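You operate a simulated robot arm through the tools that you are given. There is no shell and no other tool. Be economical: measure what you need, move in short steps, check, and stop when the job is done.

The job below is to be done with a simulated two-armed robot. You get a single attempt, and the scene is never put back.

## Task
On the top of the kitting table, fold the flat blue rag in half, so that it is half as long.

Only the result counts: the job must be done as asked and must still hold three seconds after the hand-in. Knocking over, shifting, dropping, spilling or breaking anything else fails it. Flat cloth is picked up by pressing the open fingertips on it (5 to 10 N) and closing them slowly along it; thin cloth reads only 2 to 8 mm in the jaws.

## Robot
Two 7-joint arms with two-finger parallel grippers on one trunk, on a base that drives. Base frame: it is fixed to the floor where the robot stands at the start and does not move with it; the origin is under the middle of the robot, x ahead of it, y to its left, z up. Lengths are in cm, angles in rad, forces in N, time in s.
The left shoulder is at the start at [6, 14.3, 90.1], the right one opposite. Places, roughly: top of the kitting table [60, -10, 80]. Payload 1.57 kg a hand.
Tool frame (each hand has its own): the origin (TCP) lies between the finger pads and is the grasp point; the fingertips stand 3 cm ahead of it; z points along the fingers, y is the line along which they close. Largest opening 11 cm; finger width 2.4, thickness 1.2; the body of the gripper, 4.8 by 11.2 cm, starts 7.8 cm behind the TCP.
Orientation is that of the tool frame in the base frame, as [roll, pitch, yaw] about the fixed x, y, z axes, in that order (R = Rz(yaw) Ry(pitch) Rx(roll)). With the fingers straight down and closing along the base's y, the tool's x points along the base's -x, its y along +y and its z along -z.

## Interface
- The arms move only by the tool move_arm. It takes "left_series", "right_series" or both (then of equal length, played together; a hand with none holds still); each is a list that holds one entry, the list of rows, each a list of 7 numbers: the closure, from 0 (fully open) to 1 (shut), then the shift along the tool's x, y, z in units of 400 mm (1.0 is 400 mm), then the turn, a rotation vector about the tool's x, y, z in units of 90 degrees (1.0 is 90 degrees). In form: [[[claw, x, y, z, ax, ay, az], ...]]. A call has 1 to 10 rows; each row is the pose to reach, as a shift and turn from the pose commanded when the call began, along the tool's axes at that moment. A call with a number of a shift or a turn outside -1 to 1 is refused whole. Rows are played at 5 a second. More than 5 cm and 0.15 rad between two rows, or a gripper value outside its range, and nothing of the call is played. A pose out of reach is approached as far as the arm can. The call stops where the force on the tool passes 40 N (or 10 N more than at its start, if that is more) or the arm is blocked; 0.2 s more then pass. The fingers move at their own pace (about 4.5 cm/s each) and stop on an object; they squeeze with about 31 N. The grip force told is the motor's: it shows also when the fingers shut on nothing. Time passes only in rows, and 0.2 s behind the last, so rows that repeat a pose let the fingers close. The reply holds the time, the measured pose of the TCP, the force on the tool along the base axes, the opening and the grip force, in the units named above and with some noise, and new pictures: "show" is both (left out), scene, wrist or none (wrist: the cameras of the hands that moved).
- Cameras (640 x 400 px; columns grow to the right, rows downward): "scene" is now at [4.71, -2.27, 150.26]; the picture's right is [-0.20, -0.98, 0.00], its down [-0.80, 0.16, -0.57] and it looks along [0.56, -0.11, -0.82] (base axes); focal length 255 px, centre (320, 200). "left" rides on the left gripper at [7, -1.6, -14.1] in its tool frame; the picture's right is [0.23, 0.97, 0.00], its down [-0.86, 0.20, -0.48] and it looks along [-0.47, 0.11, 0.88] (tool axes); focal length 222 px, centre (320, 200). "right" rides on the right gripper at [7, 1.6, -14.1] in its tool frame; the picture's right is [-0.23, 0.97, 0.00], its down [-0.85, -0.20, -0.48] and it looks along [-0.47, -0.11, 0.88] (tool axes); focal length 222 px, centre (320, 200). There is no depth. A picture from a camera that has moved, and an enlarged one, comes with that camera's place and axes in the base frame and with its lens. The place of the scene camera against the robot may be out by one fixed shift of up to 1.2 cm in any direction.
- raise_lower(by): slides the trunk up (or, below 0, down) by that many cm; the arms and the scene camera ride with it, the base frame stays. It gives what a move gives, with no picture.
- base_move(legs): drives the robot by 1 to 6 legs, each [ahead, left, turn to the left] in cm, cm and rad, along the robot's own axes; the way and the turn of a leg run together, so that a leg with both is an arc; at most 150 cm and 3.142 rad a leg. The arms and the cameras ride along, it lands a little off, and it stops where it bumps. It gives what a move gives, and a new picture of the scene camera.
- turn_head(pan, tilt): turns the head with the scene camera to pan (to the left, within 1.501 rad either way) and tilt (down, from -0.506 to 1.204), counted from straight ahead of the robot. It gives what a move gives, and a new picture of the scene camera.
- close_up(camera, box): a new picture of the part [left, top, right, bottom] of that camera's present view, enlarged. No time passes.
- hand_in(): hands the job in; it is judged then, once.

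Go step by step. Nothing tells you exact positions but the pictures and the camera data: compare them with the known pose of the tool, close in by small moves and look again before you grip or let go. The budget is 120 turns and 260 pictures, counting those below and the enlarged ones. Unless the task says otherwise, let go and move clear before handing in, and close with one line.

The tools are called after "Request:" as name(argument=value, ...) on one line, values as JSON. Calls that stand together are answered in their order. move_arm: Moves the arms, as the interface text tells. Its arguments: {"type":"object","properties":{"left_series":{"type":"array","items":{"type":"array","items":{"type":"array","items":{"type":"number"}}}},"right_series":{"type":"array","items":{"type":"array","items":{"type":"array","items":{"type":"number"}}}},"show":{"type":"string","enum":["both","scene","wrist","none"]}},"required":[]} The other tools are called the same way: raise_lower (by) slides the trunk up or down; base_move (legs) drives the base; turn_head (pan, tilt) turns the head that bears the scene camera; close_up (camera, box) takes an enlarged picture of a part of a camera's view; hand_in () hands the job in.

At the start:

```text
time: 0.0
left_tool_pos: [53.55, 18.72, 101.18]
left_tool_rot: [-3.141, 0.0, -3.141]
left_ft_force: [-0.4, -0.3, 0.6]
left_width: 11.03
left_gripper_force: 0.1
right_tool_pos: [49.04, -21.39, 102.24]
right_tool_rot: [-3.141, 0.0, -3.141]
right_ft_force: [0.2, -0.5, 0.1]
right_width: 11.01
right_gripper_force: 0.1
trunk travel left (down, up): [-50.0, 9.0]
robot x, y, heading: [0.28, 0.34, 0.003]
head pan, tilt: [-0.199, 0.962]
```

scene: 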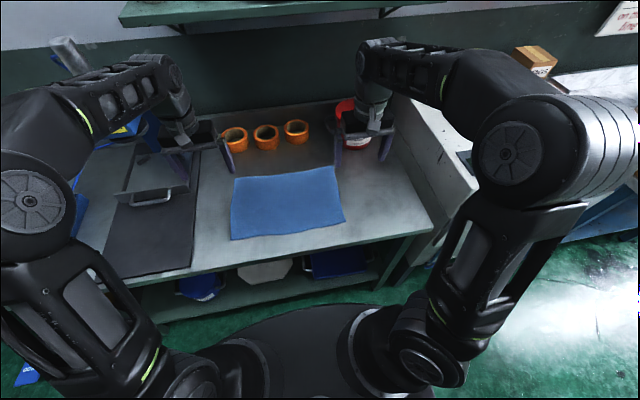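
right: 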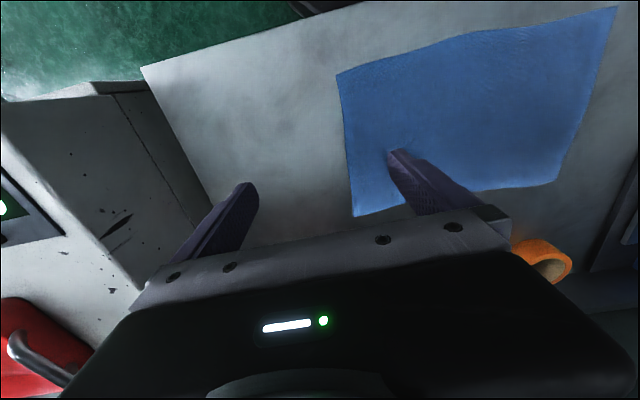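
left: 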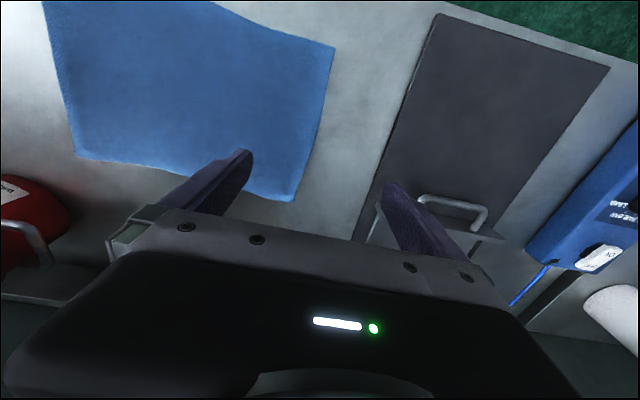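

The rag lies flat, about x 46–72 and y −20…+19, so its long side runs along y. I plan to drive right and turn left, so that both hands can take the right edge side by side and carry it over toward +y.

Request:
base_move(legs=[[0, -44, 0], [0, 0, 0.7]])

Request:
turn_head(pan=0.0, tilt=0.962)

```text
time: 4.5
left_tool_pos: [29.03, 5.46, 101.01]
left_tool_rot: [3.141, 0.0, -2.439]
left_ft_force: [0.0, -0.5, -0.1]
left_width: 11.04
left_gripper_force: 0.0
right_tool_pos: [51.5, -27.96, 102.01]
right_tool_rot: [3.141, -0.002, -2.44]
right_ft_force: [-0.4, -0.1, -0.2]
right_width: 11.0
right_gripper_force: 0.0
trunk travel left (down, up): [-50.0, 9.0]
robot x, y, heading: [0.2, -43.39, 0.701]
head pan, tilt: [-0.199, 0.962]
camera scene: at [4.88, -42.63, 150.26], right [0.48, -0.88, 0.0], down [-0.72, -0.4, -0.57], along [0.5, 0.28, -0.82], focal length 255 px, centre (320, 200)
```

scene: 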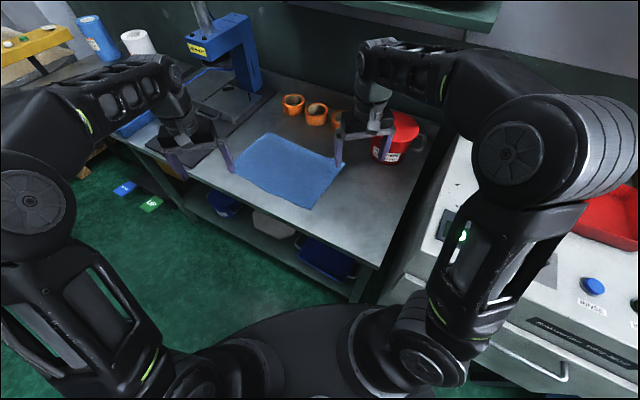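

```text
time: 5.2
left_tool_pos: [29.0, 5.39, 101.24]
left_tool_rot: [3.141, -0.001, -2.44]
left_ft_force: [0.3, 0.4, 0.3]
left_width: 10.99
left_gripper_force: 0.0
right_tool_pos: [51.51, -27.91, 102.11]
right_tool_rot: [3.141, 0.001, -2.441]
right_ft_force: [-0.4, 0.0, -0.2]
right_width: 11.01
right_gripper_force: 0.0
trunk travel left (down, up): [-50.0, 9.0]
robot x, y, heading: [0.15, -43.45, 0.705]
head pan, tilt: [0.0, 0.962]
camera scene: at [4.09, -41.48, 150.26], right [0.64, -0.76, 0.0], down [-0.63, -0.53, -0.57], along [0.44, 0.37, -0.82], focal length 255 px, centre (320, 200)
```

scene: 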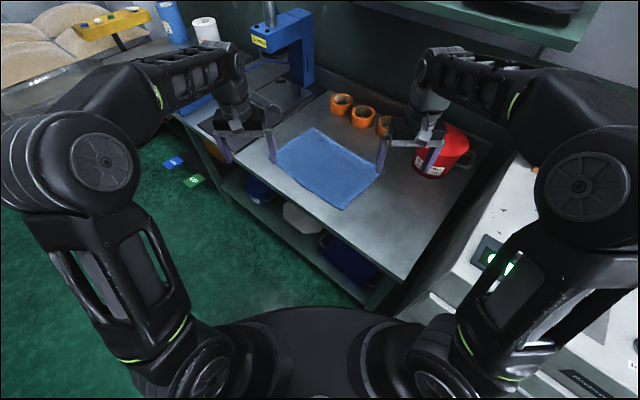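

The two views together put the table top at about z = 80.5. That puts the right edge corners at about (42.5, −17.5) and (64.5, −19.5), and I'm moving both hands above them with the jaws turned to close along y.

Request:
move_arm(left_series=[[[0.2, 0.003, -0.081, 0.029, 0, 0, 0.056], [0.5, 0.006, -0.162, 0.058, 0, 0, 0.112], [0.5, 0.008, -0.243, 0.086, 0, 0, 0.167], [0.5, 0.011, -0.324, 0.115, 0, 0, 0.223], [0.5, 0.014, -0.405, 0.144, 0, 0, 0.279], [0.5, 0.017, -0.486, 0.173, 0, 0, 0.335], [0.5, 0.019, -0.567, 0.201, 0, 0, 0.39], [0.5, 0.022, -0.648, 0.23, 0, 0, 0.446]]], right_series=[[[0.2, -0.048, 0.005, 0.031, 0, 0, 0.056], [0.5, -0.095, 0.011, 0.063, 0, 0, 0.112], [0.5, -0.143, 0.016, 0.094, 0, 0, 0.167], [0.5, -0.19, 0.021, 0.125, 0, 0, 0.223], [0.5, -0.238, 0.027, 0.156, 0, 0, 0.279], [0.5, -0.285, 0.032, 0.188, 0, 0, 0.335], [0.5, -0.333, 0.037, 0.219, 0, 0, 0.39], [0.5, -0.38, 0.042, 0.25, 0, 0, 0.446]]])

```text
time: 7.0
left_tool_pos: [45.18, -14.84, 91.69]
left_tool_rot: [-3.141, 0.001, -3.14]
left_ft_force: [-0.2, -0.5, 0.1]
left_width: 5.49
left_gripper_force: 0.3
right_tool_pos: [62.09, -16.94, 92.0]
right_tool_rot: [-3.141, 0.0, 3.14]
right_ft_force: [1.5, 0.3, 0.2]
right_width: 5.52
right_gripper_force: 0.1
trunk travel left (down, up): [-50.0, 9.0]
robot x, y, heading: [0.34, -43.39, 0.704]
head pan, tilt: [0.0, 0.962]
camera scene: at [4.21, -41.47, 150.26], right [0.65, -0.76, 0.0], down [-0.63, -0.53, -0.57], along [0.44, 0.37, -0.82], focal length 255 px, centre (320, 200)
camera right: at [55.16, -15.34, 106.21], right [0.23, 0.97, 0.0], down [0.86, -0.2, 0.48], along [0.47, -0.11, -0.88], focal length 222 px, centre (320, 200)
camera left: at [38.22, -16.56, 105.88], right [-0.23, 0.97, 0.0], down [0.86, 0.2, 0.48], along [0.47, 0.11, -0.88], focal length 222 px, centre (320, 200)
```

scene: 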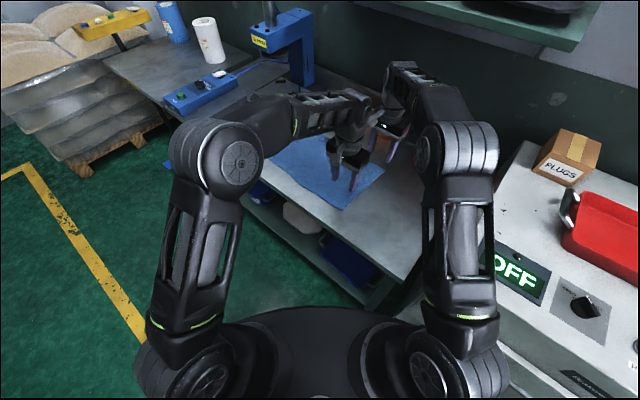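
right: 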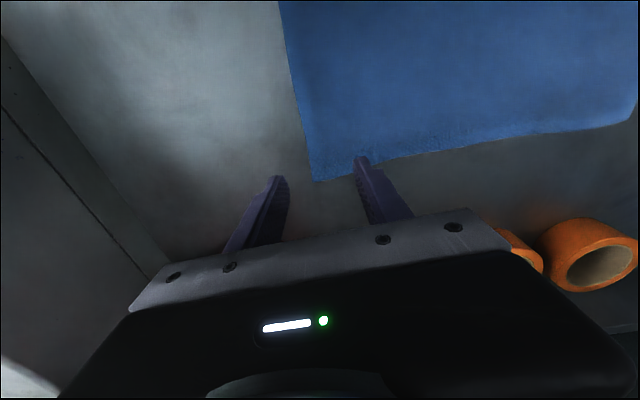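
left: 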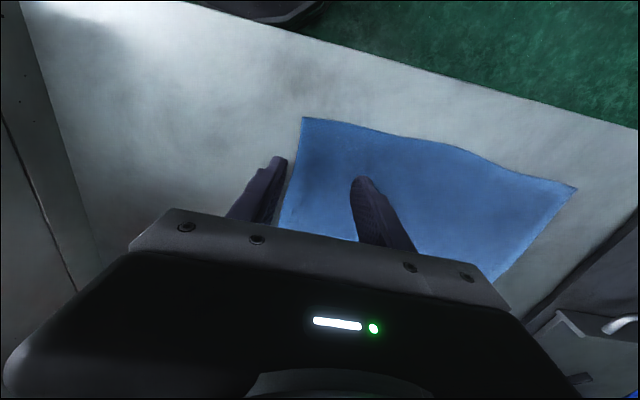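

The wrist views put the corners at about A (66.3, −18.5) and B (42.4, −17.5). I'll narrow the jaws, centre them just inside the corners and go down close to the cloth.

Request:
move_arm(left_series=[[[0.64, 0.017, 0.016, 0.06, 0, 0, 0], [0.64, 0.017, 0.016, 0.12, 0, 0, 0], [0.64, 0.017, 0.016, 0.165, 0, 0, 0], [0.64, 0.017, 0.016, 0.165, 0, 0, 0]]], right_series=[[[0.64, -0.055, 0.048, 0.06, 0, 0, 0], [0.64, -0.055, 0.048, 0.12, 0, 0, 0], [0.64, -0.055, 0.048, 0.165, 0, 0, 0], [0.64, -0.055, 0.048, 0.165, 0, 0, 0]]], show="wrist")

```text
time: 8.0
left_tool_pos: [44.4, -14.2, 85.24]
left_tool_rot: [-3.14, -0.001, 3.141]
left_ft_force: [-0.1, 0.0, 0.2]
left_width: 3.93
left_gripper_force: 0.2
right_tool_pos: [64.25, -14.94, 85.44]
right_tool_rot: [3.14, 0.0, -3.139]
right_ft_force: [0.0, 0.1, -1.3]
right_width: 3.97
right_gripper_force: 0.0
trunk travel left (down, up): [-50.0, 9.0]
robot x, y, heading: [0.46, -43.48, 0.702]
head pan, tilt: [0.0, 0.962]
camera right: at [57.25, -13.56, 99.56], right [0.23, 0.97, 0.0], down [0.86, -0.2, 0.48], along [0.47, -0.11, -0.88], focal length 222 px, centre (320, 200)
camera left: at [37.45, -15.9, 99.22], right [-0.23, 0.97, 0.0], down [0.85, 0.2, 0.48], along [0.47, 0.11, -0.88], focal length 222 px, centre (320, 200)
```

right: 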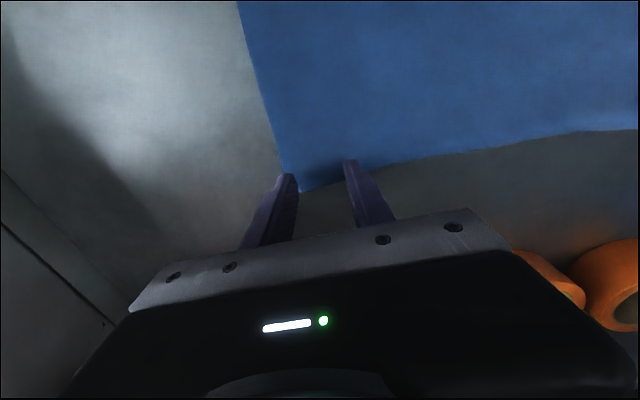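
left: 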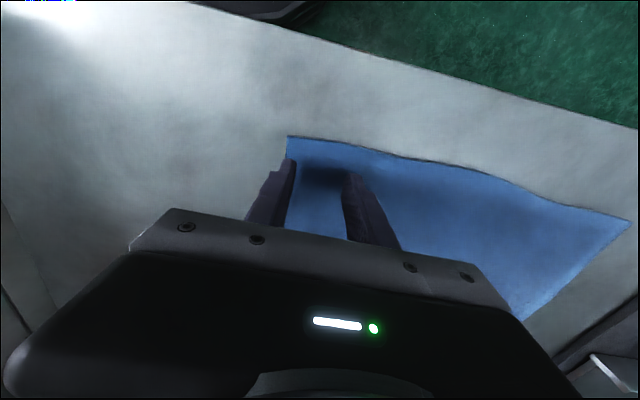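

Both jaws are just over the corners. I'll shift them a few mm inward and go down to find contact.

Request:
move_arm(left_series=[[[0.64, 0, 0.01, 0.01, 0, 0, 0], [0.64, 0, 0.01, 0.02, 0, 0, 0], [0.64, 0, 0.01, 0.03, 0, 0, 0], [0.64, 0, 0.01, 0.03, 0, 0, 0]]], right_series=[[[0.64, 0, 0.018, 0.01, 0, 0, 0], [0.64, 0, 0.018, 0.02, 0, 0, 0], [0.64, 0, 0.018, 0.03, 0, 0, 0], [0.64, 0, 0.018, 0.03, 0, 0, 0]]], show="none")

```text
time: 9.0
left_tool_pos: [44.45, -13.77, 84.06]
left_tool_rot: [3.141, 0.0, -3.141]
left_ft_force: [0.1, -0.3, 0.0]
left_width: 3.97
left_gripper_force: 0.0
right_tool_pos: [64.24, -14.26, 84.13]
right_tool_rot: [3.14, 0.001, 3.141]
right_ft_force: [0.5, -0.7, 0.1]
right_width: 3.96
right_gripper_force: 0.1
trunk travel left (down, up): [-50.0, 9.0]
robot x, y, heading: [0.36, -43.25, 0.707]
head pan, tilt: [0.0, 0.962]
```

Request:
move_arm(left_series=[[[0.64, 0, 0, 0.006, 0, 0, 0], [0.64, 0, 0, 0.012, 0, 0, 0], [0.64, 0, 0, 0.018, 0, 0, 0], [0.64, 0, 0, 0.02, 0, 0, 0]]], right_series=[[[0.64, 0, 0, 0.006, 0, 0, 0], [0.64, 0, 0, 0.012, 0, 0, 0], [0.64, 0, 0, 0.018, 0, 0, 0], [0.64, 0, 0, 0.02, 0, 0, 0]]], show="wrist")

```text
time: 10.0
left_tool_pos: [44.58, -13.87, 83.37]
left_tool_rot: [3.141, 0.002, -3.141]
left_ft_force: [-0.1, -0.2, 4.8]
left_width: 3.96
left_gripper_force: 0.0
right_tool_pos: [64.2, -14.24, 83.68]
right_tool_rot: [3.141, 0.0, 3.141]
right_ft_force: [0.4, -0.9, 0.2]
right_width: 3.97
right_gripper_force: 0.1
trunk travel left (down, up): [-50.0, 9.0]
robot x, y, heading: [0.27, -43.35, 0.696]
head pan, tilt: [0.0, 0.962]
camera right: at [57.18, -12.75, 97.67], right [0.23, 0.97, 0.0], down [0.86, -0.2, 0.48], along [0.47, -0.11, -0.88], focal length 222 px, centre (320, 200)
camera left: at [37.52, -15.56, 97.45], right [-0.23, 0.97, 0.0], down [0.85, 0.2, 0.48], along [0.47, 0.11, -0.88], focal length 222 px, centre (320, 200)
```

right: 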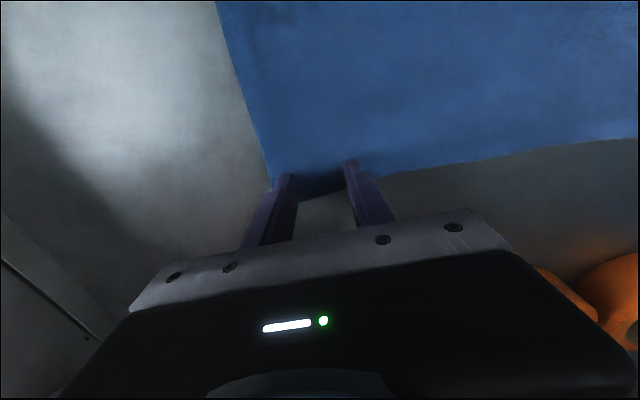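
left: 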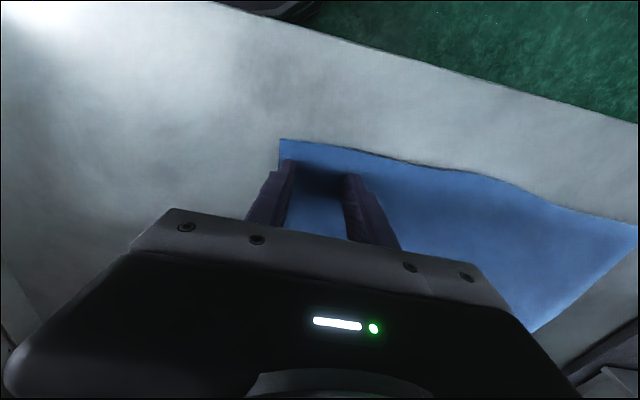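

Left is in contact at about 5 N, and right is a few mm short. I'm lowering the right one a little more.

Request:
move_arm(left_series=[[[0.64, 0, 0, 0.001, 0, 0, 0], [0.64, 0, 0, 0.001, 0, 0, 0], [0.64, 0, 0, 0.001, 0, 0, 0]]], right_series=[[[0.64, 0, 0, 0.004, 0, 0, 0], [0.64, 0, 0, 0.008, 0, 0, 0], [0.64, 0, 0, 0.008, 0, 0, 0]]], show="none")

```text
time: 10.8
left_tool_pos: [44.44, -13.81, 83.38]
left_tool_rot: [3.14, 0.0, -3.141]
left_ft_force: [2.3, -0.1, 6.7]
left_width: 3.95
left_gripper_force: 0.0
right_tool_pos: [64.24, -14.18, 83.34]
right_tool_rot: [3.139, 0.001, -3.141]
right_ft_force: [0.4, -0.2, 8.8]
right_width: 3.94
right_gripper_force: 0.2
trunk travel left (down, up): [-50.0, 9.0]
robot x, y, heading: [0.12, -43.32, 0.702]
head pan, tilt: [0.0, 0.962]
```

Both press at 7–9 N, so I'm closing slowly.

Request:
move_arm(left_series=[[[0.68, 0, 0, 0, 0, 0, 0], [0.72, 0, 0, 0, 0, 0, 0], [0.76, 0, 0, 0, 0, 0, 0], [0.8, 0, 0, 0, 0, 0, 0], [0.84, 0, 0, 0, 0, 0, 0], [0.88, 0, 0, 0, 0, 0, 0], [0.92, 0, 0, 0, 0, 0, 0], [0.96, 0, 0, 0, 0, 0, 0], [1, 0, 0, 0, 0, 0, 0], [1, 0, 0, 0, 0, 0, 0]]], right_series=[[[0.68, 0, 0, 0, 0, 0, 0], [0.72, 0, 0, 0, 0, 0, 0], [0.76, 0, 0, 0, 0, 0, 0], [0.8, 0, 0, 0, 0, 0, 0], [0.84, 0, 0, 0, 0, 0, 0], [0.88, 0, 0, 0, 0, 0, 0], [0.92, 0, 0, 0, 0, 0, 0], [0.96, 0, 0, 0, 0, 0, 0], [1, 0, 0, 0, 0, 0, 0], [1, 0, 0, 0, 0, 0, 0]]], show="wrist")

```text
time: 13.0
left_tool_pos: [44.42, -13.86, 83.31]
left_tool_rot: [-3.141, 0.001, -3.141]
left_ft_force: [1.9, -0.1, 6.3]
left_width: 0.71
left_gripper_force: 26.6
right_tool_pos: [64.0, -14.21, 83.26]
right_tool_rot: [3.138, 0.002, -3.139]
right_ft_force: [-0.7, 0.6, 13.1]
right_width: 0.74
right_gripper_force: 26.6
trunk travel left (down, up): [-50.0, 9.0]
robot x, y, heading: [0.31, -43.31, 0.705]
head pan, tilt: [0.0, 0.962]
camera right: at [57.12, -12.74, 97.42], right [0.23, 0.97, 0.0], down [0.85, -0.2, 0.48], along [0.47, -0.11, -0.88], focal length 222 px, centre (320, 200)
camera left: at [37.4, -15.54, 97.43], right [-0.23, 0.97, 0.0], down [0.85, 0.2, 0.48], along [0.47, 0.11, -0.88], focal length 222 px, centre (320, 200)
```

right: 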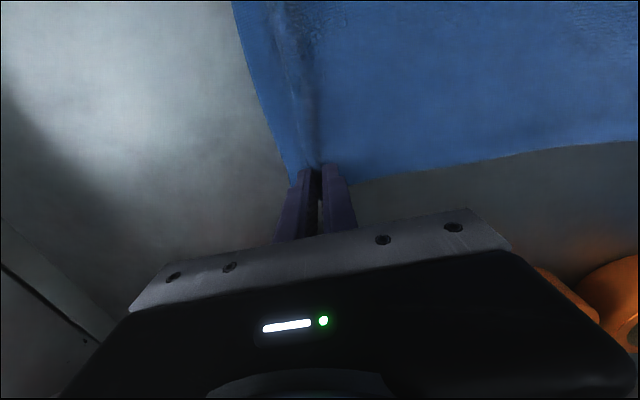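
left: 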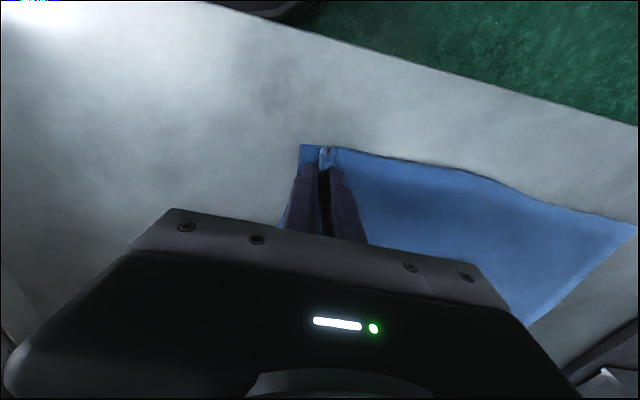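

Both ridges are pinched, but about 2 cm of flap lies outside the jaws and would turn back in the fold. I'll open, lift slightly and take hold closer to the edge.

Request:
move_arm(left_series=[[[0.9, 0, 0, 0, 0, 0, 0], [0.8, 0, 0, 0, 0, 0, 0], [0.7, 0, 0, 0, 0, 0, 0], [0.64, 0, 0, 0, 0, 0, 0], [0.64, 0, 0, 0, 0, 0, 0], [0.64, 0, 0, -0.015, 0, 0, 0], [0.64, 0, 0, -0.04, 0, 0, 0], [0.64, 0, 0, -0.04, 0, 0, 0]]], right_series=[[[0.9, 0, 0, 0, 0, 0, 0], [0.8, 0, 0, 0, 0, 0, 0], [0.7, 0, 0, 0, 0, 0, 0], [0.64, 0, 0, 0, 0, 0, 0], [0.64, 0, 0, 0, 0, 0, 0], [0.64, 0, 0, -0.015, 0, 0, 0], [0.64, 0, 0, -0.04, 0, 0, 0], [0.64, 0, 0, -0.04, 0, 0, 0]]], show="wrist")

```text
time: 14.8
left_tool_pos: [44.64, -13.66, 85.02]
left_tool_rot: [3.14, 0.001, -3.141]
left_ft_force: [0.3, -0.4, -0.3]
left_width: 3.97
left_gripper_force: 0.0
right_tool_pos: [63.91, -14.22, 84.87]
right_tool_rot: [-3.141, -0.002, -3.139]
right_ft_force: [-0.1, -1.1, 0.0]
right_width: 3.96
right_gripper_force: 0.1
trunk travel left (down, up): [-50.0, 9.0]
robot x, y, heading: [0.13, -43.4, 0.702]
head pan, tilt: [0.0, 0.962]
camera right: at [57.14, -12.69, 98.88], right [0.23, 0.97, 0.0], down [0.86, -0.2, 0.48], along [0.47, -0.11, -0.88], focal length 222 px, centre (320, 200)
camera left: at [37.53, -15.47, 99.03], right [-0.23, 0.97, 0.0], down [0.86, 0.2, 0.48], along [0.47, 0.11, -0.88], focal length 222 px, centre (320, 200)
```

right: 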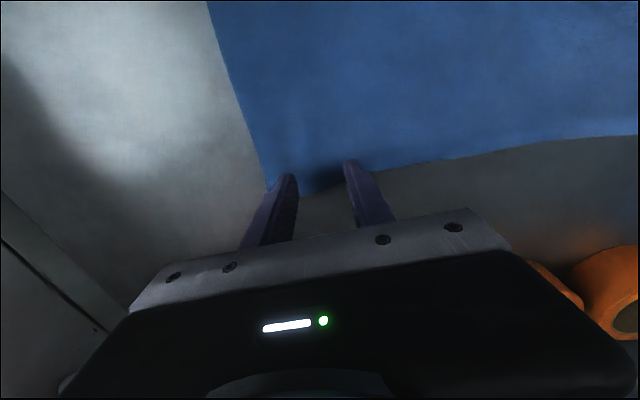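
left: 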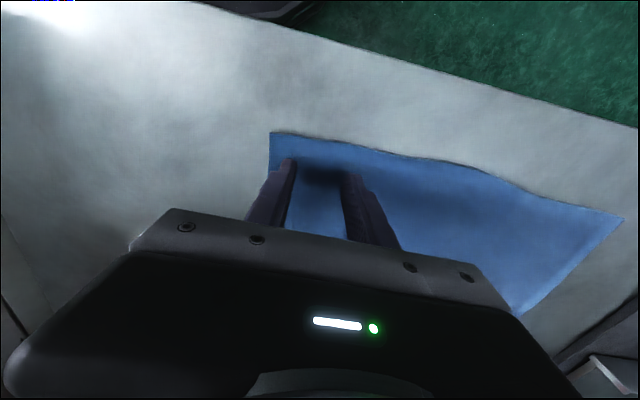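

The cloth sprang back flat. I'm shifting both hands 2 cm outward, pressing and closing again.

Request:
move_arm(left_series=[[[0.64, 0, -0.025, 0, 0, 0, 0], [0.64, 0, -0.05, 0, 0, 0, 0], [0.64, 0, -0.05, 0.02, 0, 0, 0], [0.64, 0, -0.05, 0.034, 0, 0, 0], [0.64, 0, -0.05, 0.04, 0, 0, 0], [0.64, 0, -0.05, 0.04, 0, 0, 0]]], right_series=[[[0.64, 0, -0.025, 0, 0, 0, 0], [0.64, 0, -0.05, 0, 0, 0, 0], [0.64, 0, -0.05, 0.02, 0, 0, 0], [0.64, 0, -0.05, 0.034, 0, 0, 0], [0.64, 0, -0.05, 0.04, 0, 0, 0], [0.64, 0, -0.05, 0.04, 0, 0, 0]]], show="wrist")

Request:
move_arm(left_series=[[[0.68, 0, 0, 0, 0, 0, 0], [0.72, 0, 0, 0, 0, 0, 0], [0.76, 0, 0, 0, 0, 0, 0], [0.8, 0, 0, 0, 0, 0, 0], [0.84, 0, 0, 0, 0, 0, 0], [0.88, 0, 0, 0, 0, 0, 0], [0.92, 0, 0, 0, 0, 0, 0], [0.96, 0, 0, 0, 0, 0, 0], [1, 0, 0, 0, 0, 0, 0], [1, 0, 0, 0, 0, 0, 0]]], right_series=[[[0.68, 0, 0, 0, 0, 0, 0], [0.72, 0, 0, 0, 0, 0, 0], [0.76, 0, 0, 0, 0, 0, 0], [0.8, 0, 0, 0, 0, 0, 0], [0.84, 0, 0, 0, 0, 0, 0], [0.88, 0, 0, 0, 0, 0, 0], [0.92, 0, 0, 0, 0, 0, 0], [0.96, 0, 0, 0, 0, 0, 0], [1, 0, 0, 0, 0, 0, 0], [1, 0, 0, 0, 0, 0, 0]]], show="wrist")

```text
time: 16.2
left_tool_pos: [44.44, -15.84, 83.31]
left_tool_rot: [3.141, 0.0, 3.141]
left_ft_force: [0.8, 0.2, 2.3]
left_width: 3.97
left_gripper_force: 0.0
right_tool_pos: [64.3, -16.2, 83.49]
right_tool_rot: [3.14, 0.0, -3.14]
right_ft_force: [0.4, 1.1, 6.2]
right_width: 3.93
right_gripper_force: 0.0
trunk travel left (down, up): [-50.0, 9.0]
robot x, y, heading: [0.2, -43.34, 0.698]
head pan, tilt: [0.0, 0.962]
camera right: at [57.29, -14.69, 97.46], right [0.23, 0.97, 0.0], down [0.85, -0.2, 0.48], along [0.47, -0.11, -0.88], focal length 222 px, centre (320, 200)
camera left: at [37.41, -17.55, 97.47], right [-0.23, 0.97, 0.0], down [0.85, 0.2, 0.48], along [0.47, 0.11, -0.88], focal length 222 px, centre (320, 200)
```

right: 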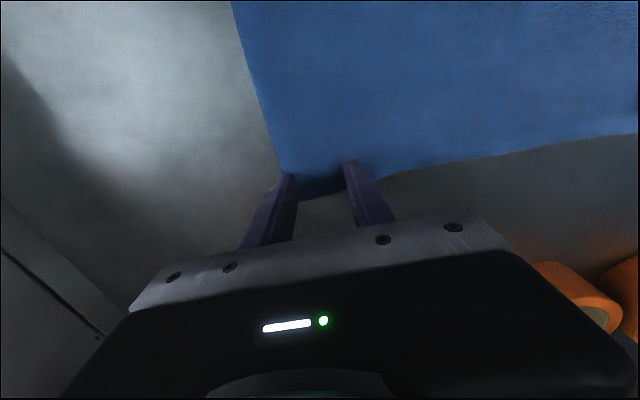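
left: 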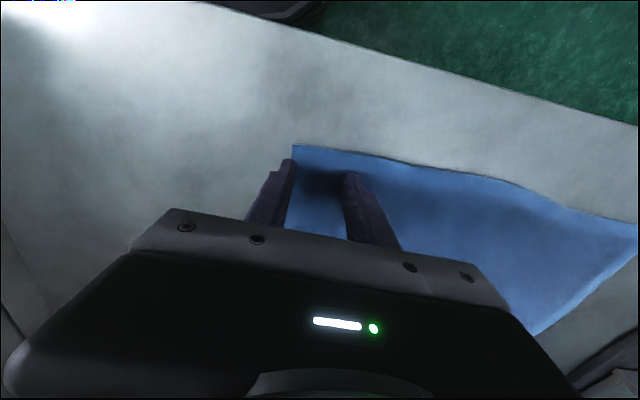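

```text
time: 18.4
left_tool_pos: [44.42, -16.01, 83.42]
left_tool_rot: [3.141, 0.004, -3.141]
left_ft_force: [2.0, -2.2, 12.9]
left_width: 0.49
left_gripper_force: 25.8
right_tool_pos: [64.21, -16.34, 83.39]
right_tool_rot: [3.14, 0.003, -3.14]
right_ft_force: [-0.6, 0.3, 8.3]
right_width: 0.63
right_gripper_force: 25.7
trunk travel left (down, up): [-50.0, 9.0]
robot x, y, heading: [0.28, -43.97, 0.698]
head pan, tilt: [0.0, 0.962]
camera right: at [57.22, -14.76, 97.47], right [0.23, 0.97, 0.0], down [0.85, -0.2, 0.48], along [0.47, -0.11, -0.88], focal length 222 px, centre (320, 200)
camera left: at [37.38, -17.63, 97.56], right [-0.23, 0.97, 0.0], down [0.85, 0.2, 0.48], along [0.47, 0.11, -0.88], focal length 222 px, centre (320, 200)
```

right: 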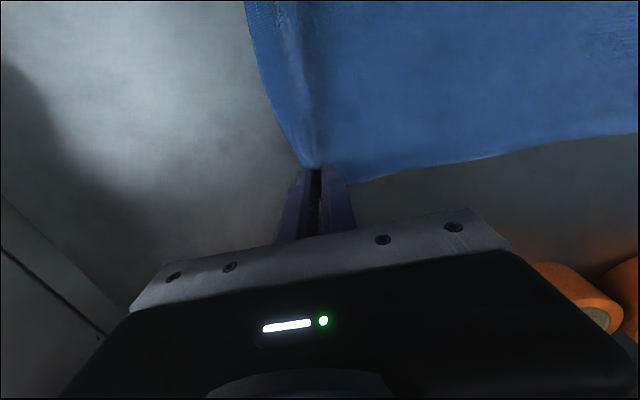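
left: 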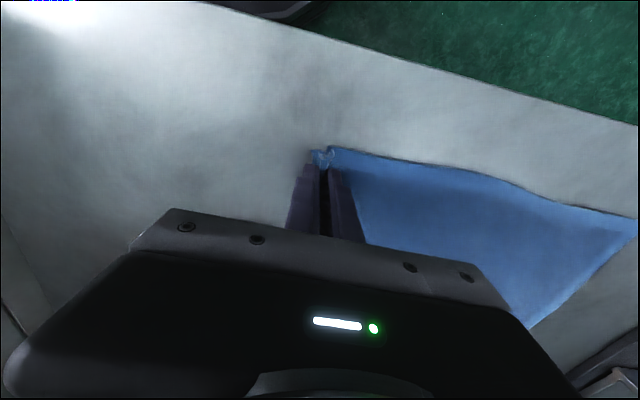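

Both grips are now right at the edge. I'm lifting a few cm to check they hold.

Request:
move_arm(left_series=[[[1, 0, 0.01, -0.03, 0, 0, 0], [1, 0, 0.03, -0.07, 0, 0, 0], [1, 0, 0.06, -0.11, 0, 0, 0], [1, 0, 0.1, -0.15, 0, 0, 0], [1, 0, 0.1, -0.15, 0, 0, 0]]], right_series=[[[1, 0, 0.01, -0.03, 0, 0, 0], [1, 0, 0.03, -0.07, 0, 0, 0], [1, 0, 0.06, -0.11, 0, 0, 0], [1, 0, 0.1, -0.15, 0, 0, 0], [1, 0, 0.1, -0.15, 0, 0, 0]]])

```text
time: 19.6
left_tool_pos: [44.38, -11.82, 89.09]
left_tool_rot: [-3.142, 0.001, -3.141]
left_ft_force: [0.5, 0.0, -0.5]
left_width: 0.44
left_gripper_force: 25.2
right_tool_pos: [64.22, -12.25, 89.35]
right_tool_rot: [3.14, 0.003, -3.138]
right_ft_force: [0.3, 0.1, -0.9]
right_width: 0.58
right_gripper_force: 25.9
trunk travel left (down, up): [-50.0, 9.0]
robot x, y, heading: [0.11, -43.09, 0.699]
head pan, tilt: [0.0, 0.962]
camera scene: at [4.1, -41.5, 150.26], right [0.65, -0.76, 0.0], down [-0.63, -0.53, -0.57], along [0.44, 0.37, -0.82], focal length 255 px, centre (320, 200)
camera right: at [57.19, -10.68, 103.49], right [0.23, 0.97, 0.0], down [0.85, -0.2, 0.48], along [0.47, -0.11, -0.88], focal length 222 px, centre (320, 200)
camera left: at [37.44, -13.5, 103.26], right [-0.23, 0.97, 0.0], down [0.86, 0.2, 0.48], along [0.47, 0.11, -0.88], focal length 222 px, centre (320, 200)
```

scene: 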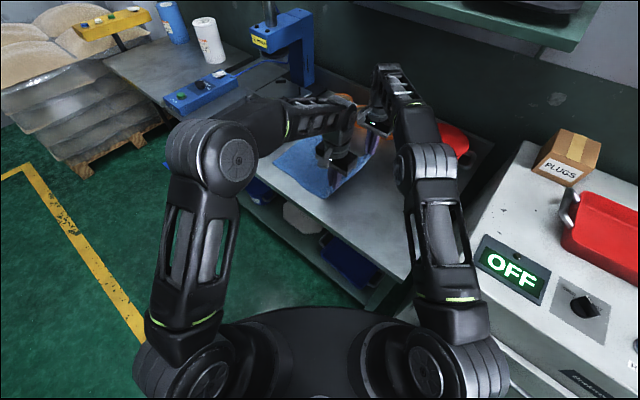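
right: 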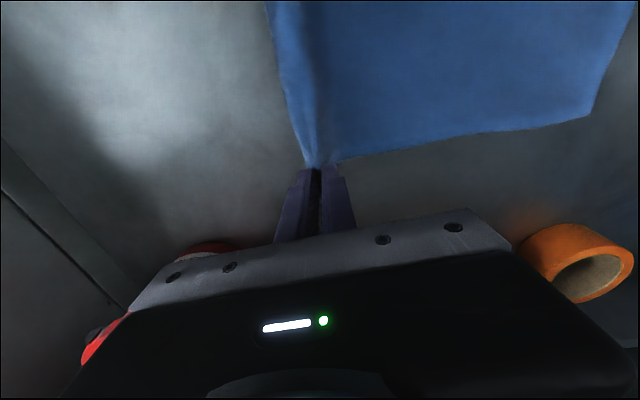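
left: 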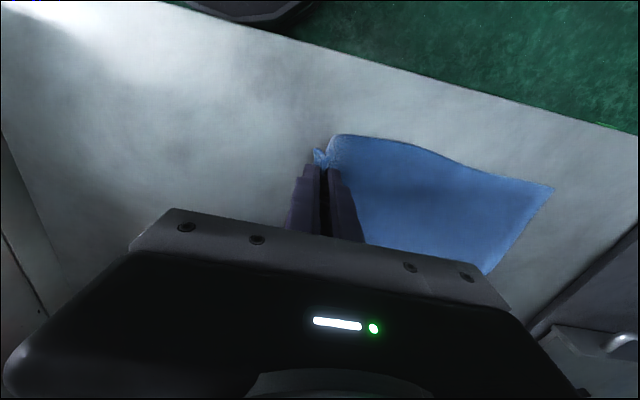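

The grips hold. Before folding I need the present place of the left edge, so I'm looking closer.

Request:
close_up(camera="scene", box=[240, 90, 400, 220])

Request:
close_up(camera="left", box=[300, 100, 640, 320])

```text
3.08 times, centred on (320, 155) of scene
camera zoom: at [4.1, -41.5, 150.26], right [0.65, -0.76, 0.0], down [-0.63, -0.53, -0.57], along [0.44, 0.37, -0.82], focal length 785 px, centre (320, 338)
```

zoom: 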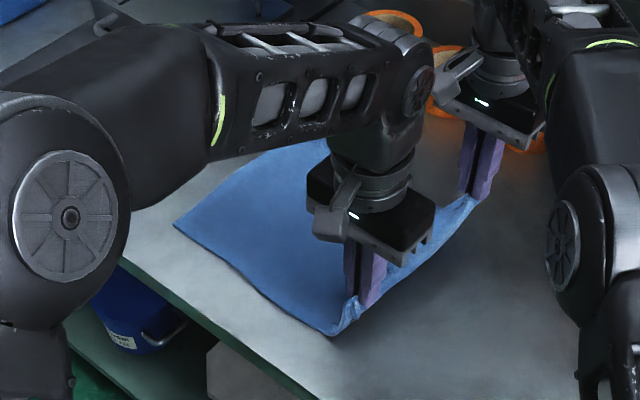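

```text
1.82 times, centred on (470, 210) of left
camera zoom: at [37.44, -13.5, 103.26], right [-0.23, 0.97, 0.0], down [0.86, 0.2, 0.48], along [0.47, 0.11, -0.88], focal length 404 px, centre (47, 182)
```

zoom: 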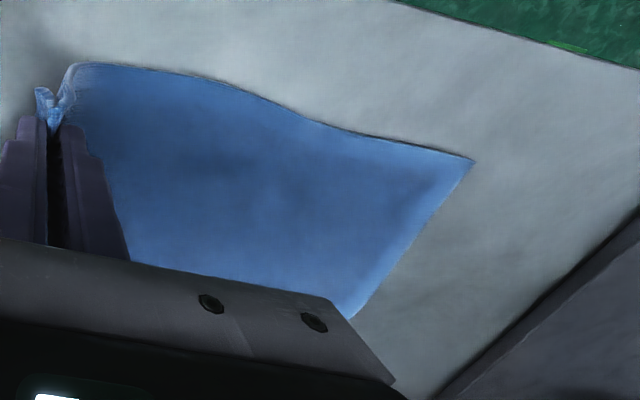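

The left edge now lies at about y = 14.5, so the fold line should be near y = −3 and the pinches must land near y ≈ 13.3. I'm raising the trunk a little and driving half of the way in +y, with the arms held still.

Request:
raise_lower(by=4)

Request:
base_move(legs=[[8.4, 9.9, 0]])

Request:
close_up(camera="left", box=[160, 0, 640, 300])

Request:
close_up(camera="right", box=[0, 0, 640, 400])

```text
time: 20.4
left_tool_pos: [44.41, -11.82, 93.06]
left_tool_rot: [3.14, 0.0, -3.14]
left_ft_force: [1.0, 0.2, -0.1]
left_width: 0.47
left_gripper_force: 25.1
right_tool_pos: [64.21, -12.04, 93.34]
right_tool_rot: [3.14, 0.001, -3.14]
right_ft_force: [-0.4, 0.4, 0.9]
right_width: 0.63
right_gripper_force: 25.6
trunk travel left (down, up): [-54.0, 5.0]
robot x, y, heading: [0.12, -43.35, 0.703]
head pan, tilt: [0.0, 0.962]
```

```text
time: 21.7
left_tool_pos: [44.63, 1.37, 93.1]
left_tool_rot: [-3.141, 0.001, -3.139]
left_ft_force: [0.2, 1.0, 0.2]
left_width: 0.45
left_gripper_force: 25.2
right_tool_pos: [64.37, 0.89, 93.33]
right_tool_rot: [-3.141, 0.002, -3.138]
right_ft_force: [-0.2, 0.9, -0.5]
right_width: 0.63
right_gripper_force: 26.4
trunk travel left (down, up): [-54.0, 5.0]
robot x, y, heading: [0.74, -30.24, 0.704]
head pan, tilt: [0.0, 0.962]
camera scene: at [4.34, -28.4, 154.25], right [0.65, -0.76, 0.0], down [-0.63, -0.53, -0.57], along [0.44, 0.37, -0.82], focal length 255 px, centre (320, 200)
```

scene: 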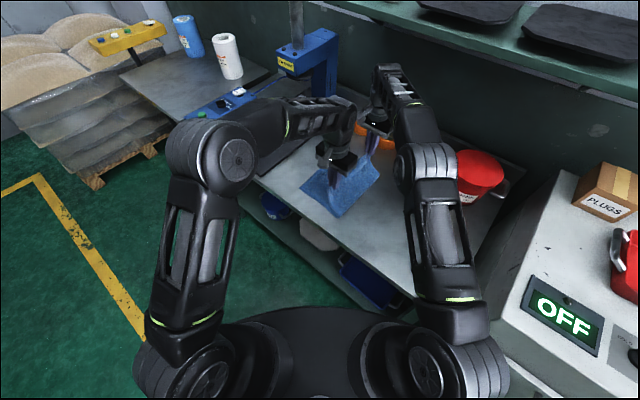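

```text
1.33 times, centred on (400, 150) of left
camera zoom: at [37.62, -0.4, 107.19], right [-0.23, 0.97, 0.0], down [0.85, 0.2, 0.48], along [0.47, 0.11, -0.88], focal length 296 px, centre (213, 267)
```

zoom: 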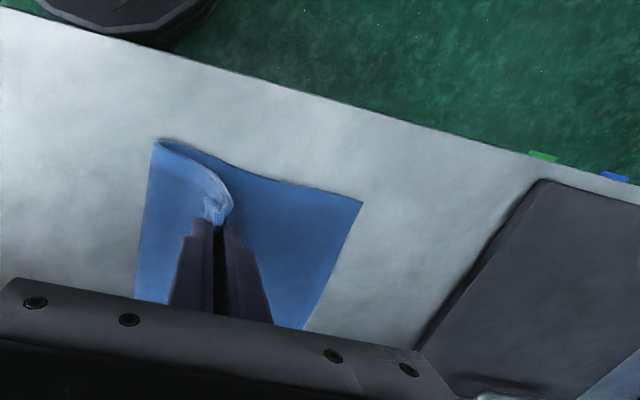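

```text
1.00 times, centred on (320, 200) of right
camera zoom: at [57.36, 2.45, 107.43], right [0.22, 0.97, 0.0], down [0.86, -0.2, 0.48], along [0.47, -0.11, -0.88], focal length 222 px, centre (320, 200)
```

zoom: 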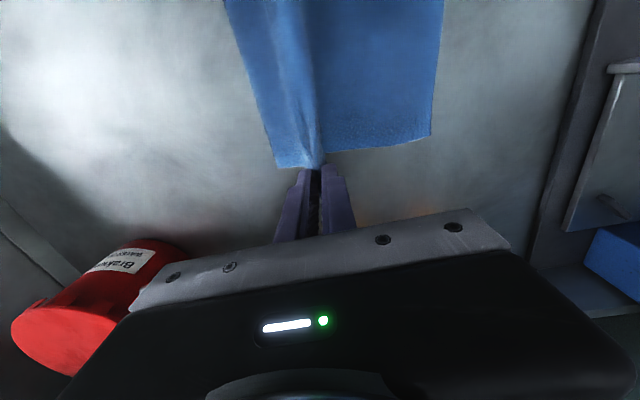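

The fold is forming cleanly: the bight is near y ≈ −4.5 and the left edge at y ≈ 14.7. I'm lowering and driving the rest of the way.

Request:
raise_lower(by=-4)

Request:
base_move(legs=[[7.2, 8.8, 0]])

Request:
close_up(camera="left", box=[160, 0, 640, 300])

Request:
close_up(camera="right", box=[0, 0, 640, 400])

```text
time: 22.6
left_tool_pos: [44.61, 1.19, 89.1]
left_tool_rot: [-3.141, 0.002, -3.139]
left_ft_force: [0.2, 0.2, 0.2]
left_width: 0.45
left_gripper_force: 25.2
right_tool_pos: [64.25, 0.88, 89.29]
right_tool_rot: [3.14, 0.003, -3.137]
right_ft_force: [0.4, -0.2, -0.1]
right_width: 0.64
right_gripper_force: 26.1
trunk travel left (down, up): [-50.0, 9.0]
robot x, y, heading: [0.29, -30.48, 0.702]
head pan, tilt: [0.0, 0.962]
```

```text
time: 23.8
left_tool_pos: [44.46, 12.54, 89.08]
left_tool_rot: [-3.14, 0.0, -3.139]
left_ft_force: [0.6, -0.4, -0.5]
left_width: 0.47
left_gripper_force: 25.3
right_tool_pos: [64.01, 12.0, 89.27]
right_tool_rot: [-3.141, 0.002, 3.141]
right_ft_force: [0.0, -0.1, 0.0]
right_width: 0.62
right_gripper_force: 26.1
trunk travel left (down, up): [-50.0, 9.0]
robot x, y, heading: [-0.04, -19.25, 0.706]
head pan, tilt: [0.0, 0.962]
camera scene: at [4.08, -17.2, 150.25], right [0.65, -0.76, 0.0], down [-0.63, -0.53, -0.57], along [0.44, 0.37, -0.82], focal length 255 px, centre (320, 200)
```

scene: 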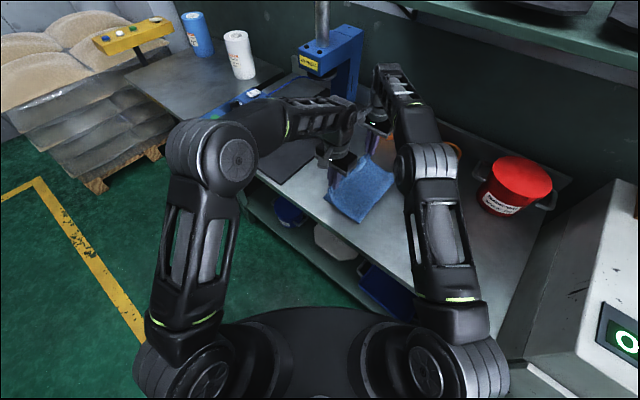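

```text
1.33 times, centred on (400, 150) of left
camera zoom: at [37.4, 10.76, 103.18], right [-0.23, 0.97, 0.0], down [0.85, 0.2, 0.48], along [0.47, 0.11, -0.88], focal length 296 px, centre (213, 267)
```

zoom: 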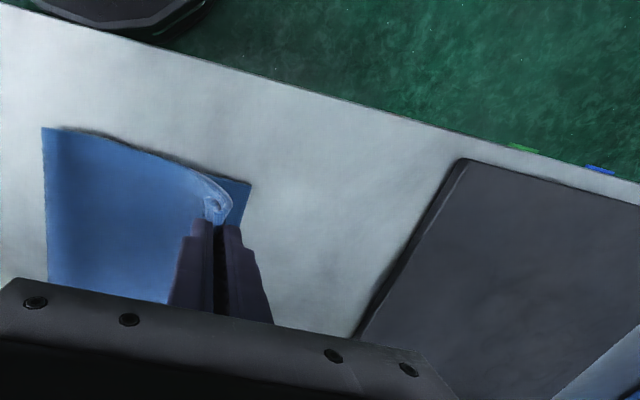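

```text
1.00 times, centred on (320, 200) of right
camera zoom: at [57.14, 13.57, 103.43], right [0.23, 0.97, 0.0], down [0.85, -0.2, 0.48], along [0.47, -0.11, -0.88], focal length 222 px, centre (320, 200)
```

zoom: 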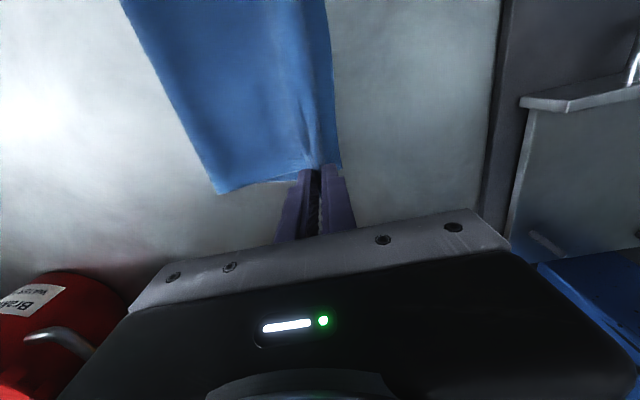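

The pinches are nearly at their place over the left edge. I'm lowering them to just above the lower layer.

Request:
move_arm(left_series=[[[1, 0, 0.004, -0.0, 0, 0, 0], [1, 0, 0.008, 0.03, 0, 0, 0], [1, 0, 0.012, 0.06, 0, 0, 0], [1, 0, 0.016, 0.09, 0, 0, 0], [1, 0, 0.02, 0.12, 0, 0, 0], [1, 0, 0.02, 0.128, 0, 0, 0], [1, 0, 0.02, 0.128, 0, 0, 0]]], right_series=[[[1, 0, 0.004, 0.0, 0, 0, 0], [1, 0, 0.008, 0.03, 0, 0, 0], [1, 0, 0.014, 0.06, 0, 0, 0], [1, 0, 0.02, 0.09, 0, 0, 0], [1, 0, 0.025, 0.12, 0, 0, 0], [1, 0, 0.025, 0.132, 0, 0, 0], [1, 0, 0.025, 0.132, 0, 0, 0]]])

```text
time: 25.4
left_tool_pos: [44.25, 13.15, 84.14]
left_tool_rot: [3.141, 0.004, -3.141]
left_ft_force: [1.5, 2.0, 11.1]
left_width: 0.47
left_gripper_force: 25.0
right_tool_pos: [63.88, 12.92, 84.17]
right_tool_rot: [3.137, 0.001, -3.139]
right_ft_force: [-0.3, 0.7, 2.8]
right_width: 0.63
right_gripper_force: 26.0
trunk travel left (down, up): [-50.0, 9.0]
robot x, y, heading: [0.29, -19.19, 0.704]
head pan, tilt: [0.0, 0.962]
camera scene: at [3.98, -17.41, 150.28], right [0.65, -0.76, 0.0], down [-0.63, -0.53, -0.57], along [0.44, 0.37, -0.82], focal length 255 px, centre (320, 200)
camera right: at [56.96, 14.39, 98.27], right [0.23, 0.97, 0.0], down [0.85, -0.2, 0.48], along [0.47, -0.11, -0.88], focal length 222 px, centre (320, 200)
camera left: at [37.27, 11.39, 98.17], right [-0.23, 0.97, 0.0], down [0.85, 0.2, 0.48], along [0.47, 0.11, -0.88], focal length 222 px, centre (320, 200)
```

scene: 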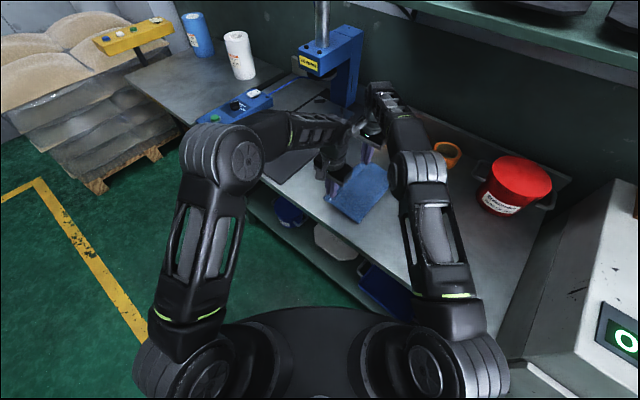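
right: 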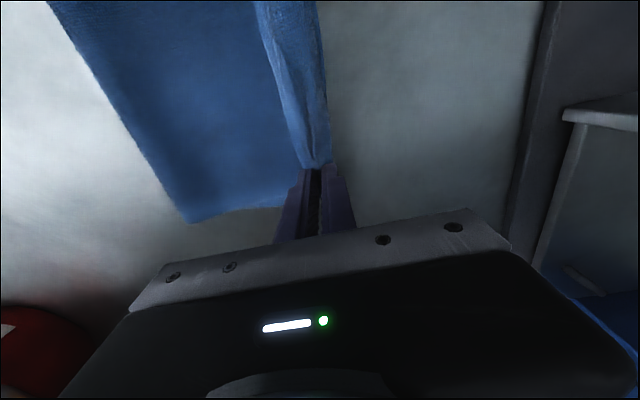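
left: 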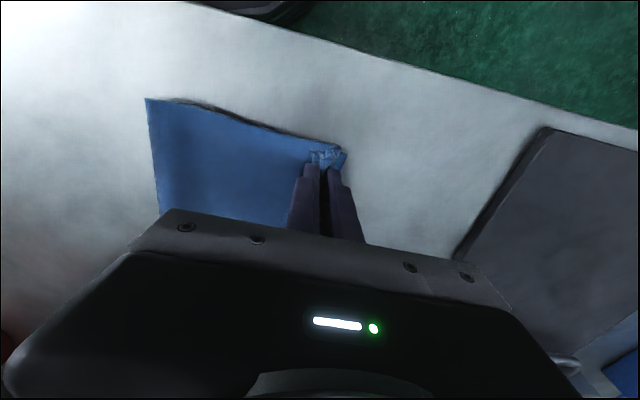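

Both hands are down with the edge on the left edge. I'm easing the pressure, opening slowly and lifting straight up.

Request:
move_arm(left_series=[[[1, 0, 0, -0.008, 0, 0, 0], [0.95, 0, 0, -0.008, 0, 0, 0], [0.9, 0, 0, -0.008, 0, 0, 0], [0.85, 0, 0, -0.008, 0, 0, 0], [0.8, 0, 0, -0.008, 0, 0, 0], [0.8, 0, 0, -0.02, 0, 0, 0], [0.8, 0, 0, -0.05, 0, 0, 0], [0.8, 0, 0, -0.1, 0, 0, 0], [0.8, 0, 0, -0.2, 0, 0, 0], [0.8, 0, 0, -0.25, 0, 0, 0]]], right_series=[[[1, 0, 0, -0.002, 0, 0, 0], [0.95, 0, 0, -0.002, 0, 0, 0], [0.9, 0, 0, -0.002, 0, 0, 0], [0.85, 0, 0, -0.002, 0, 0, 0], [0.8, 0, 0, -0.002, 0, 0, 0], [0.8, 0, 0, -0.02, 0, 0, 0], [0.8, 0, 0, -0.05, 0, 0, 0], [0.8, 0, 0, -0.1, 0, 0, 0], [0.8, 0, 0, -0.2, 0, 0, 0], [0.8, 0, 0, -0.25, 0, 0, 0]]])

```text
time: 27.6
left_tool_pos: [44.11, 12.78, 94.13]
left_tool_rot: [3.14, 0.003, -3.14]
left_ft_force: [-0.4, -0.4, 0.1]
left_width: 2.2
left_gripper_force: 0.1
right_tool_pos: [62.57, 10.36, 92.44]
right_tool_rot: [-3.138, 0.015, -3.139]
right_ft_force: [-0.6, -0.9, 1.2]
right_width: 2.22
right_gripper_force: 0.0
right hand out of reach, approached as far as the arm can: row 9, 10
trunk travel left (down, up): [-50.0, 9.0]
robot x, y, heading: [-0.02, -19.02, 0.701]
head pan, tilt: [0.0, 0.962]
camera scene: at [3.72, -17.62, 150.27], right [0.65, -0.76, 0.0], down [-0.63, -0.53, -0.57], along [0.44, 0.37, -0.82], focal length 255 px, centre (320, 200)
camera right: at [55.41, 11.93, 106.41], right [0.23, 0.97, 0.0], down [0.85, -0.2, 0.49], along [0.48, -0.11, -0.87], focal length 222 px, centre (320, 200)
camera left: at [37.04, 11.07, 108.2], right [-0.23, 0.97, 0.0], down [0.85, 0.2, 0.48], along [0.47, 0.11, -0.88], focal length 222 px, centre (320, 200)
```

scene: 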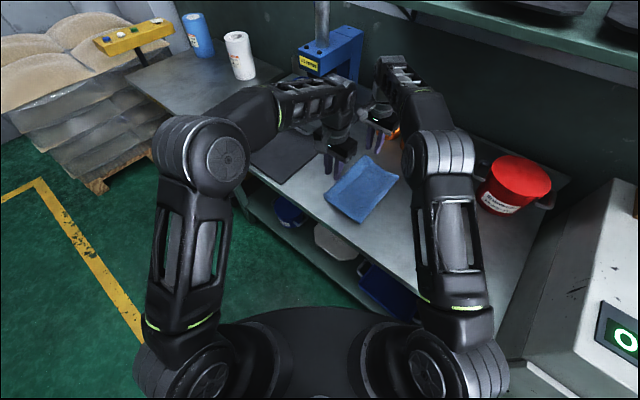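
right: 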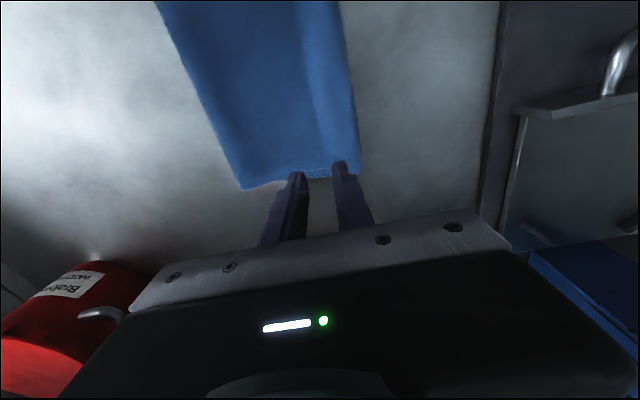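
left: 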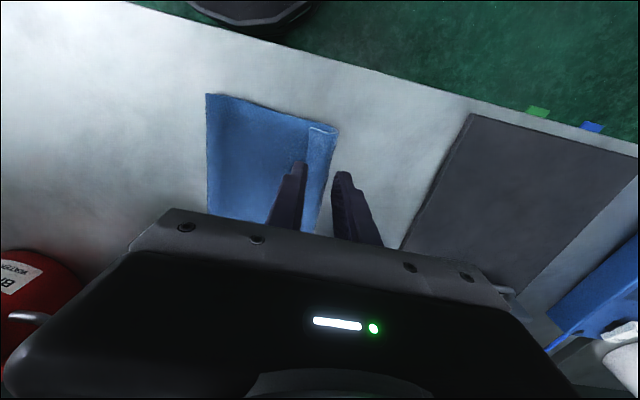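

The rag is folded, but there seems to be a hem turned back at the top edge. I'm looking closer.

Request:
close_up(camera="left", box=[190, 70, 370, 230])

Request:
close_up(camera="scene", box=[300, 130, 420, 240])

Request:
close_up(camera="right", box=[150, 0, 390, 200])

```text
2.50 times, centred on (280, 150) of left
camera zoom: at [37.04, 11.07, 108.2], right [-0.23, 0.97, 0.0], down [0.85, 0.2, 0.48], along [0.47, 0.11, -0.88], focal length 555 px, centre (420, 325)
```

zoom: 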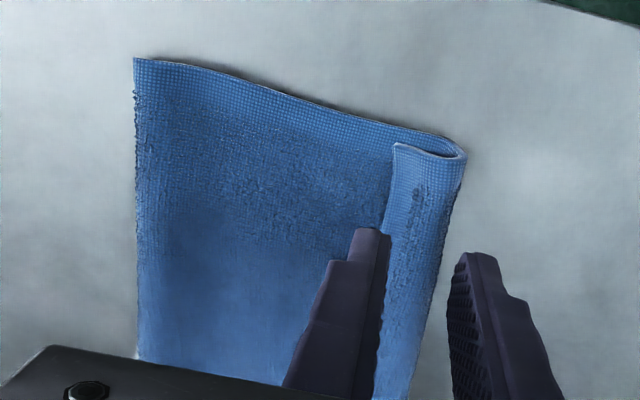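

```text
3.64 times, centred on (360, 185) of scene
camera zoom: at [3.72, -17.62, 150.27], right [0.65, -0.76, 0.0], down [-0.63, -0.53, -0.57], along [0.44, 0.37, -0.82], focal length 928 px, centre (174, 254)
```

zoom: 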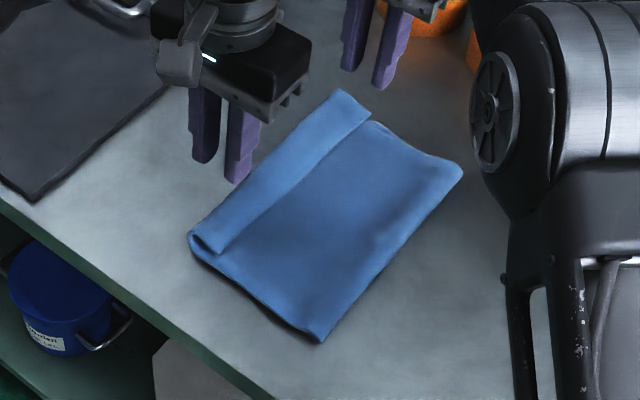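

```text
2.00 times, centred on (270, 100) of right
camera zoom: at [55.41, 11.93, 106.41], right [0.23, 0.97, 0.0], down [0.85, -0.2, 0.49], along [0.48, -0.11, -0.87], focal length 444 px, centre (420, 400)
```

zoom: 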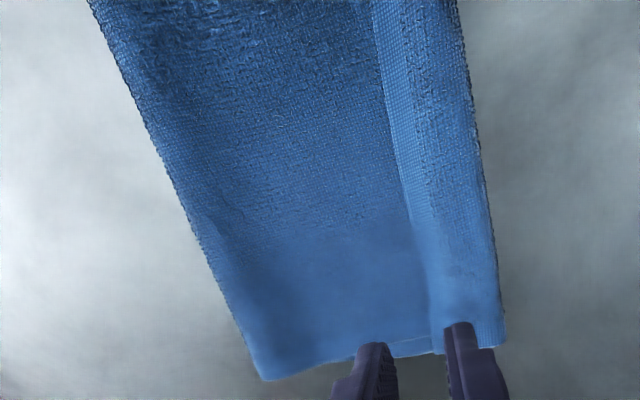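

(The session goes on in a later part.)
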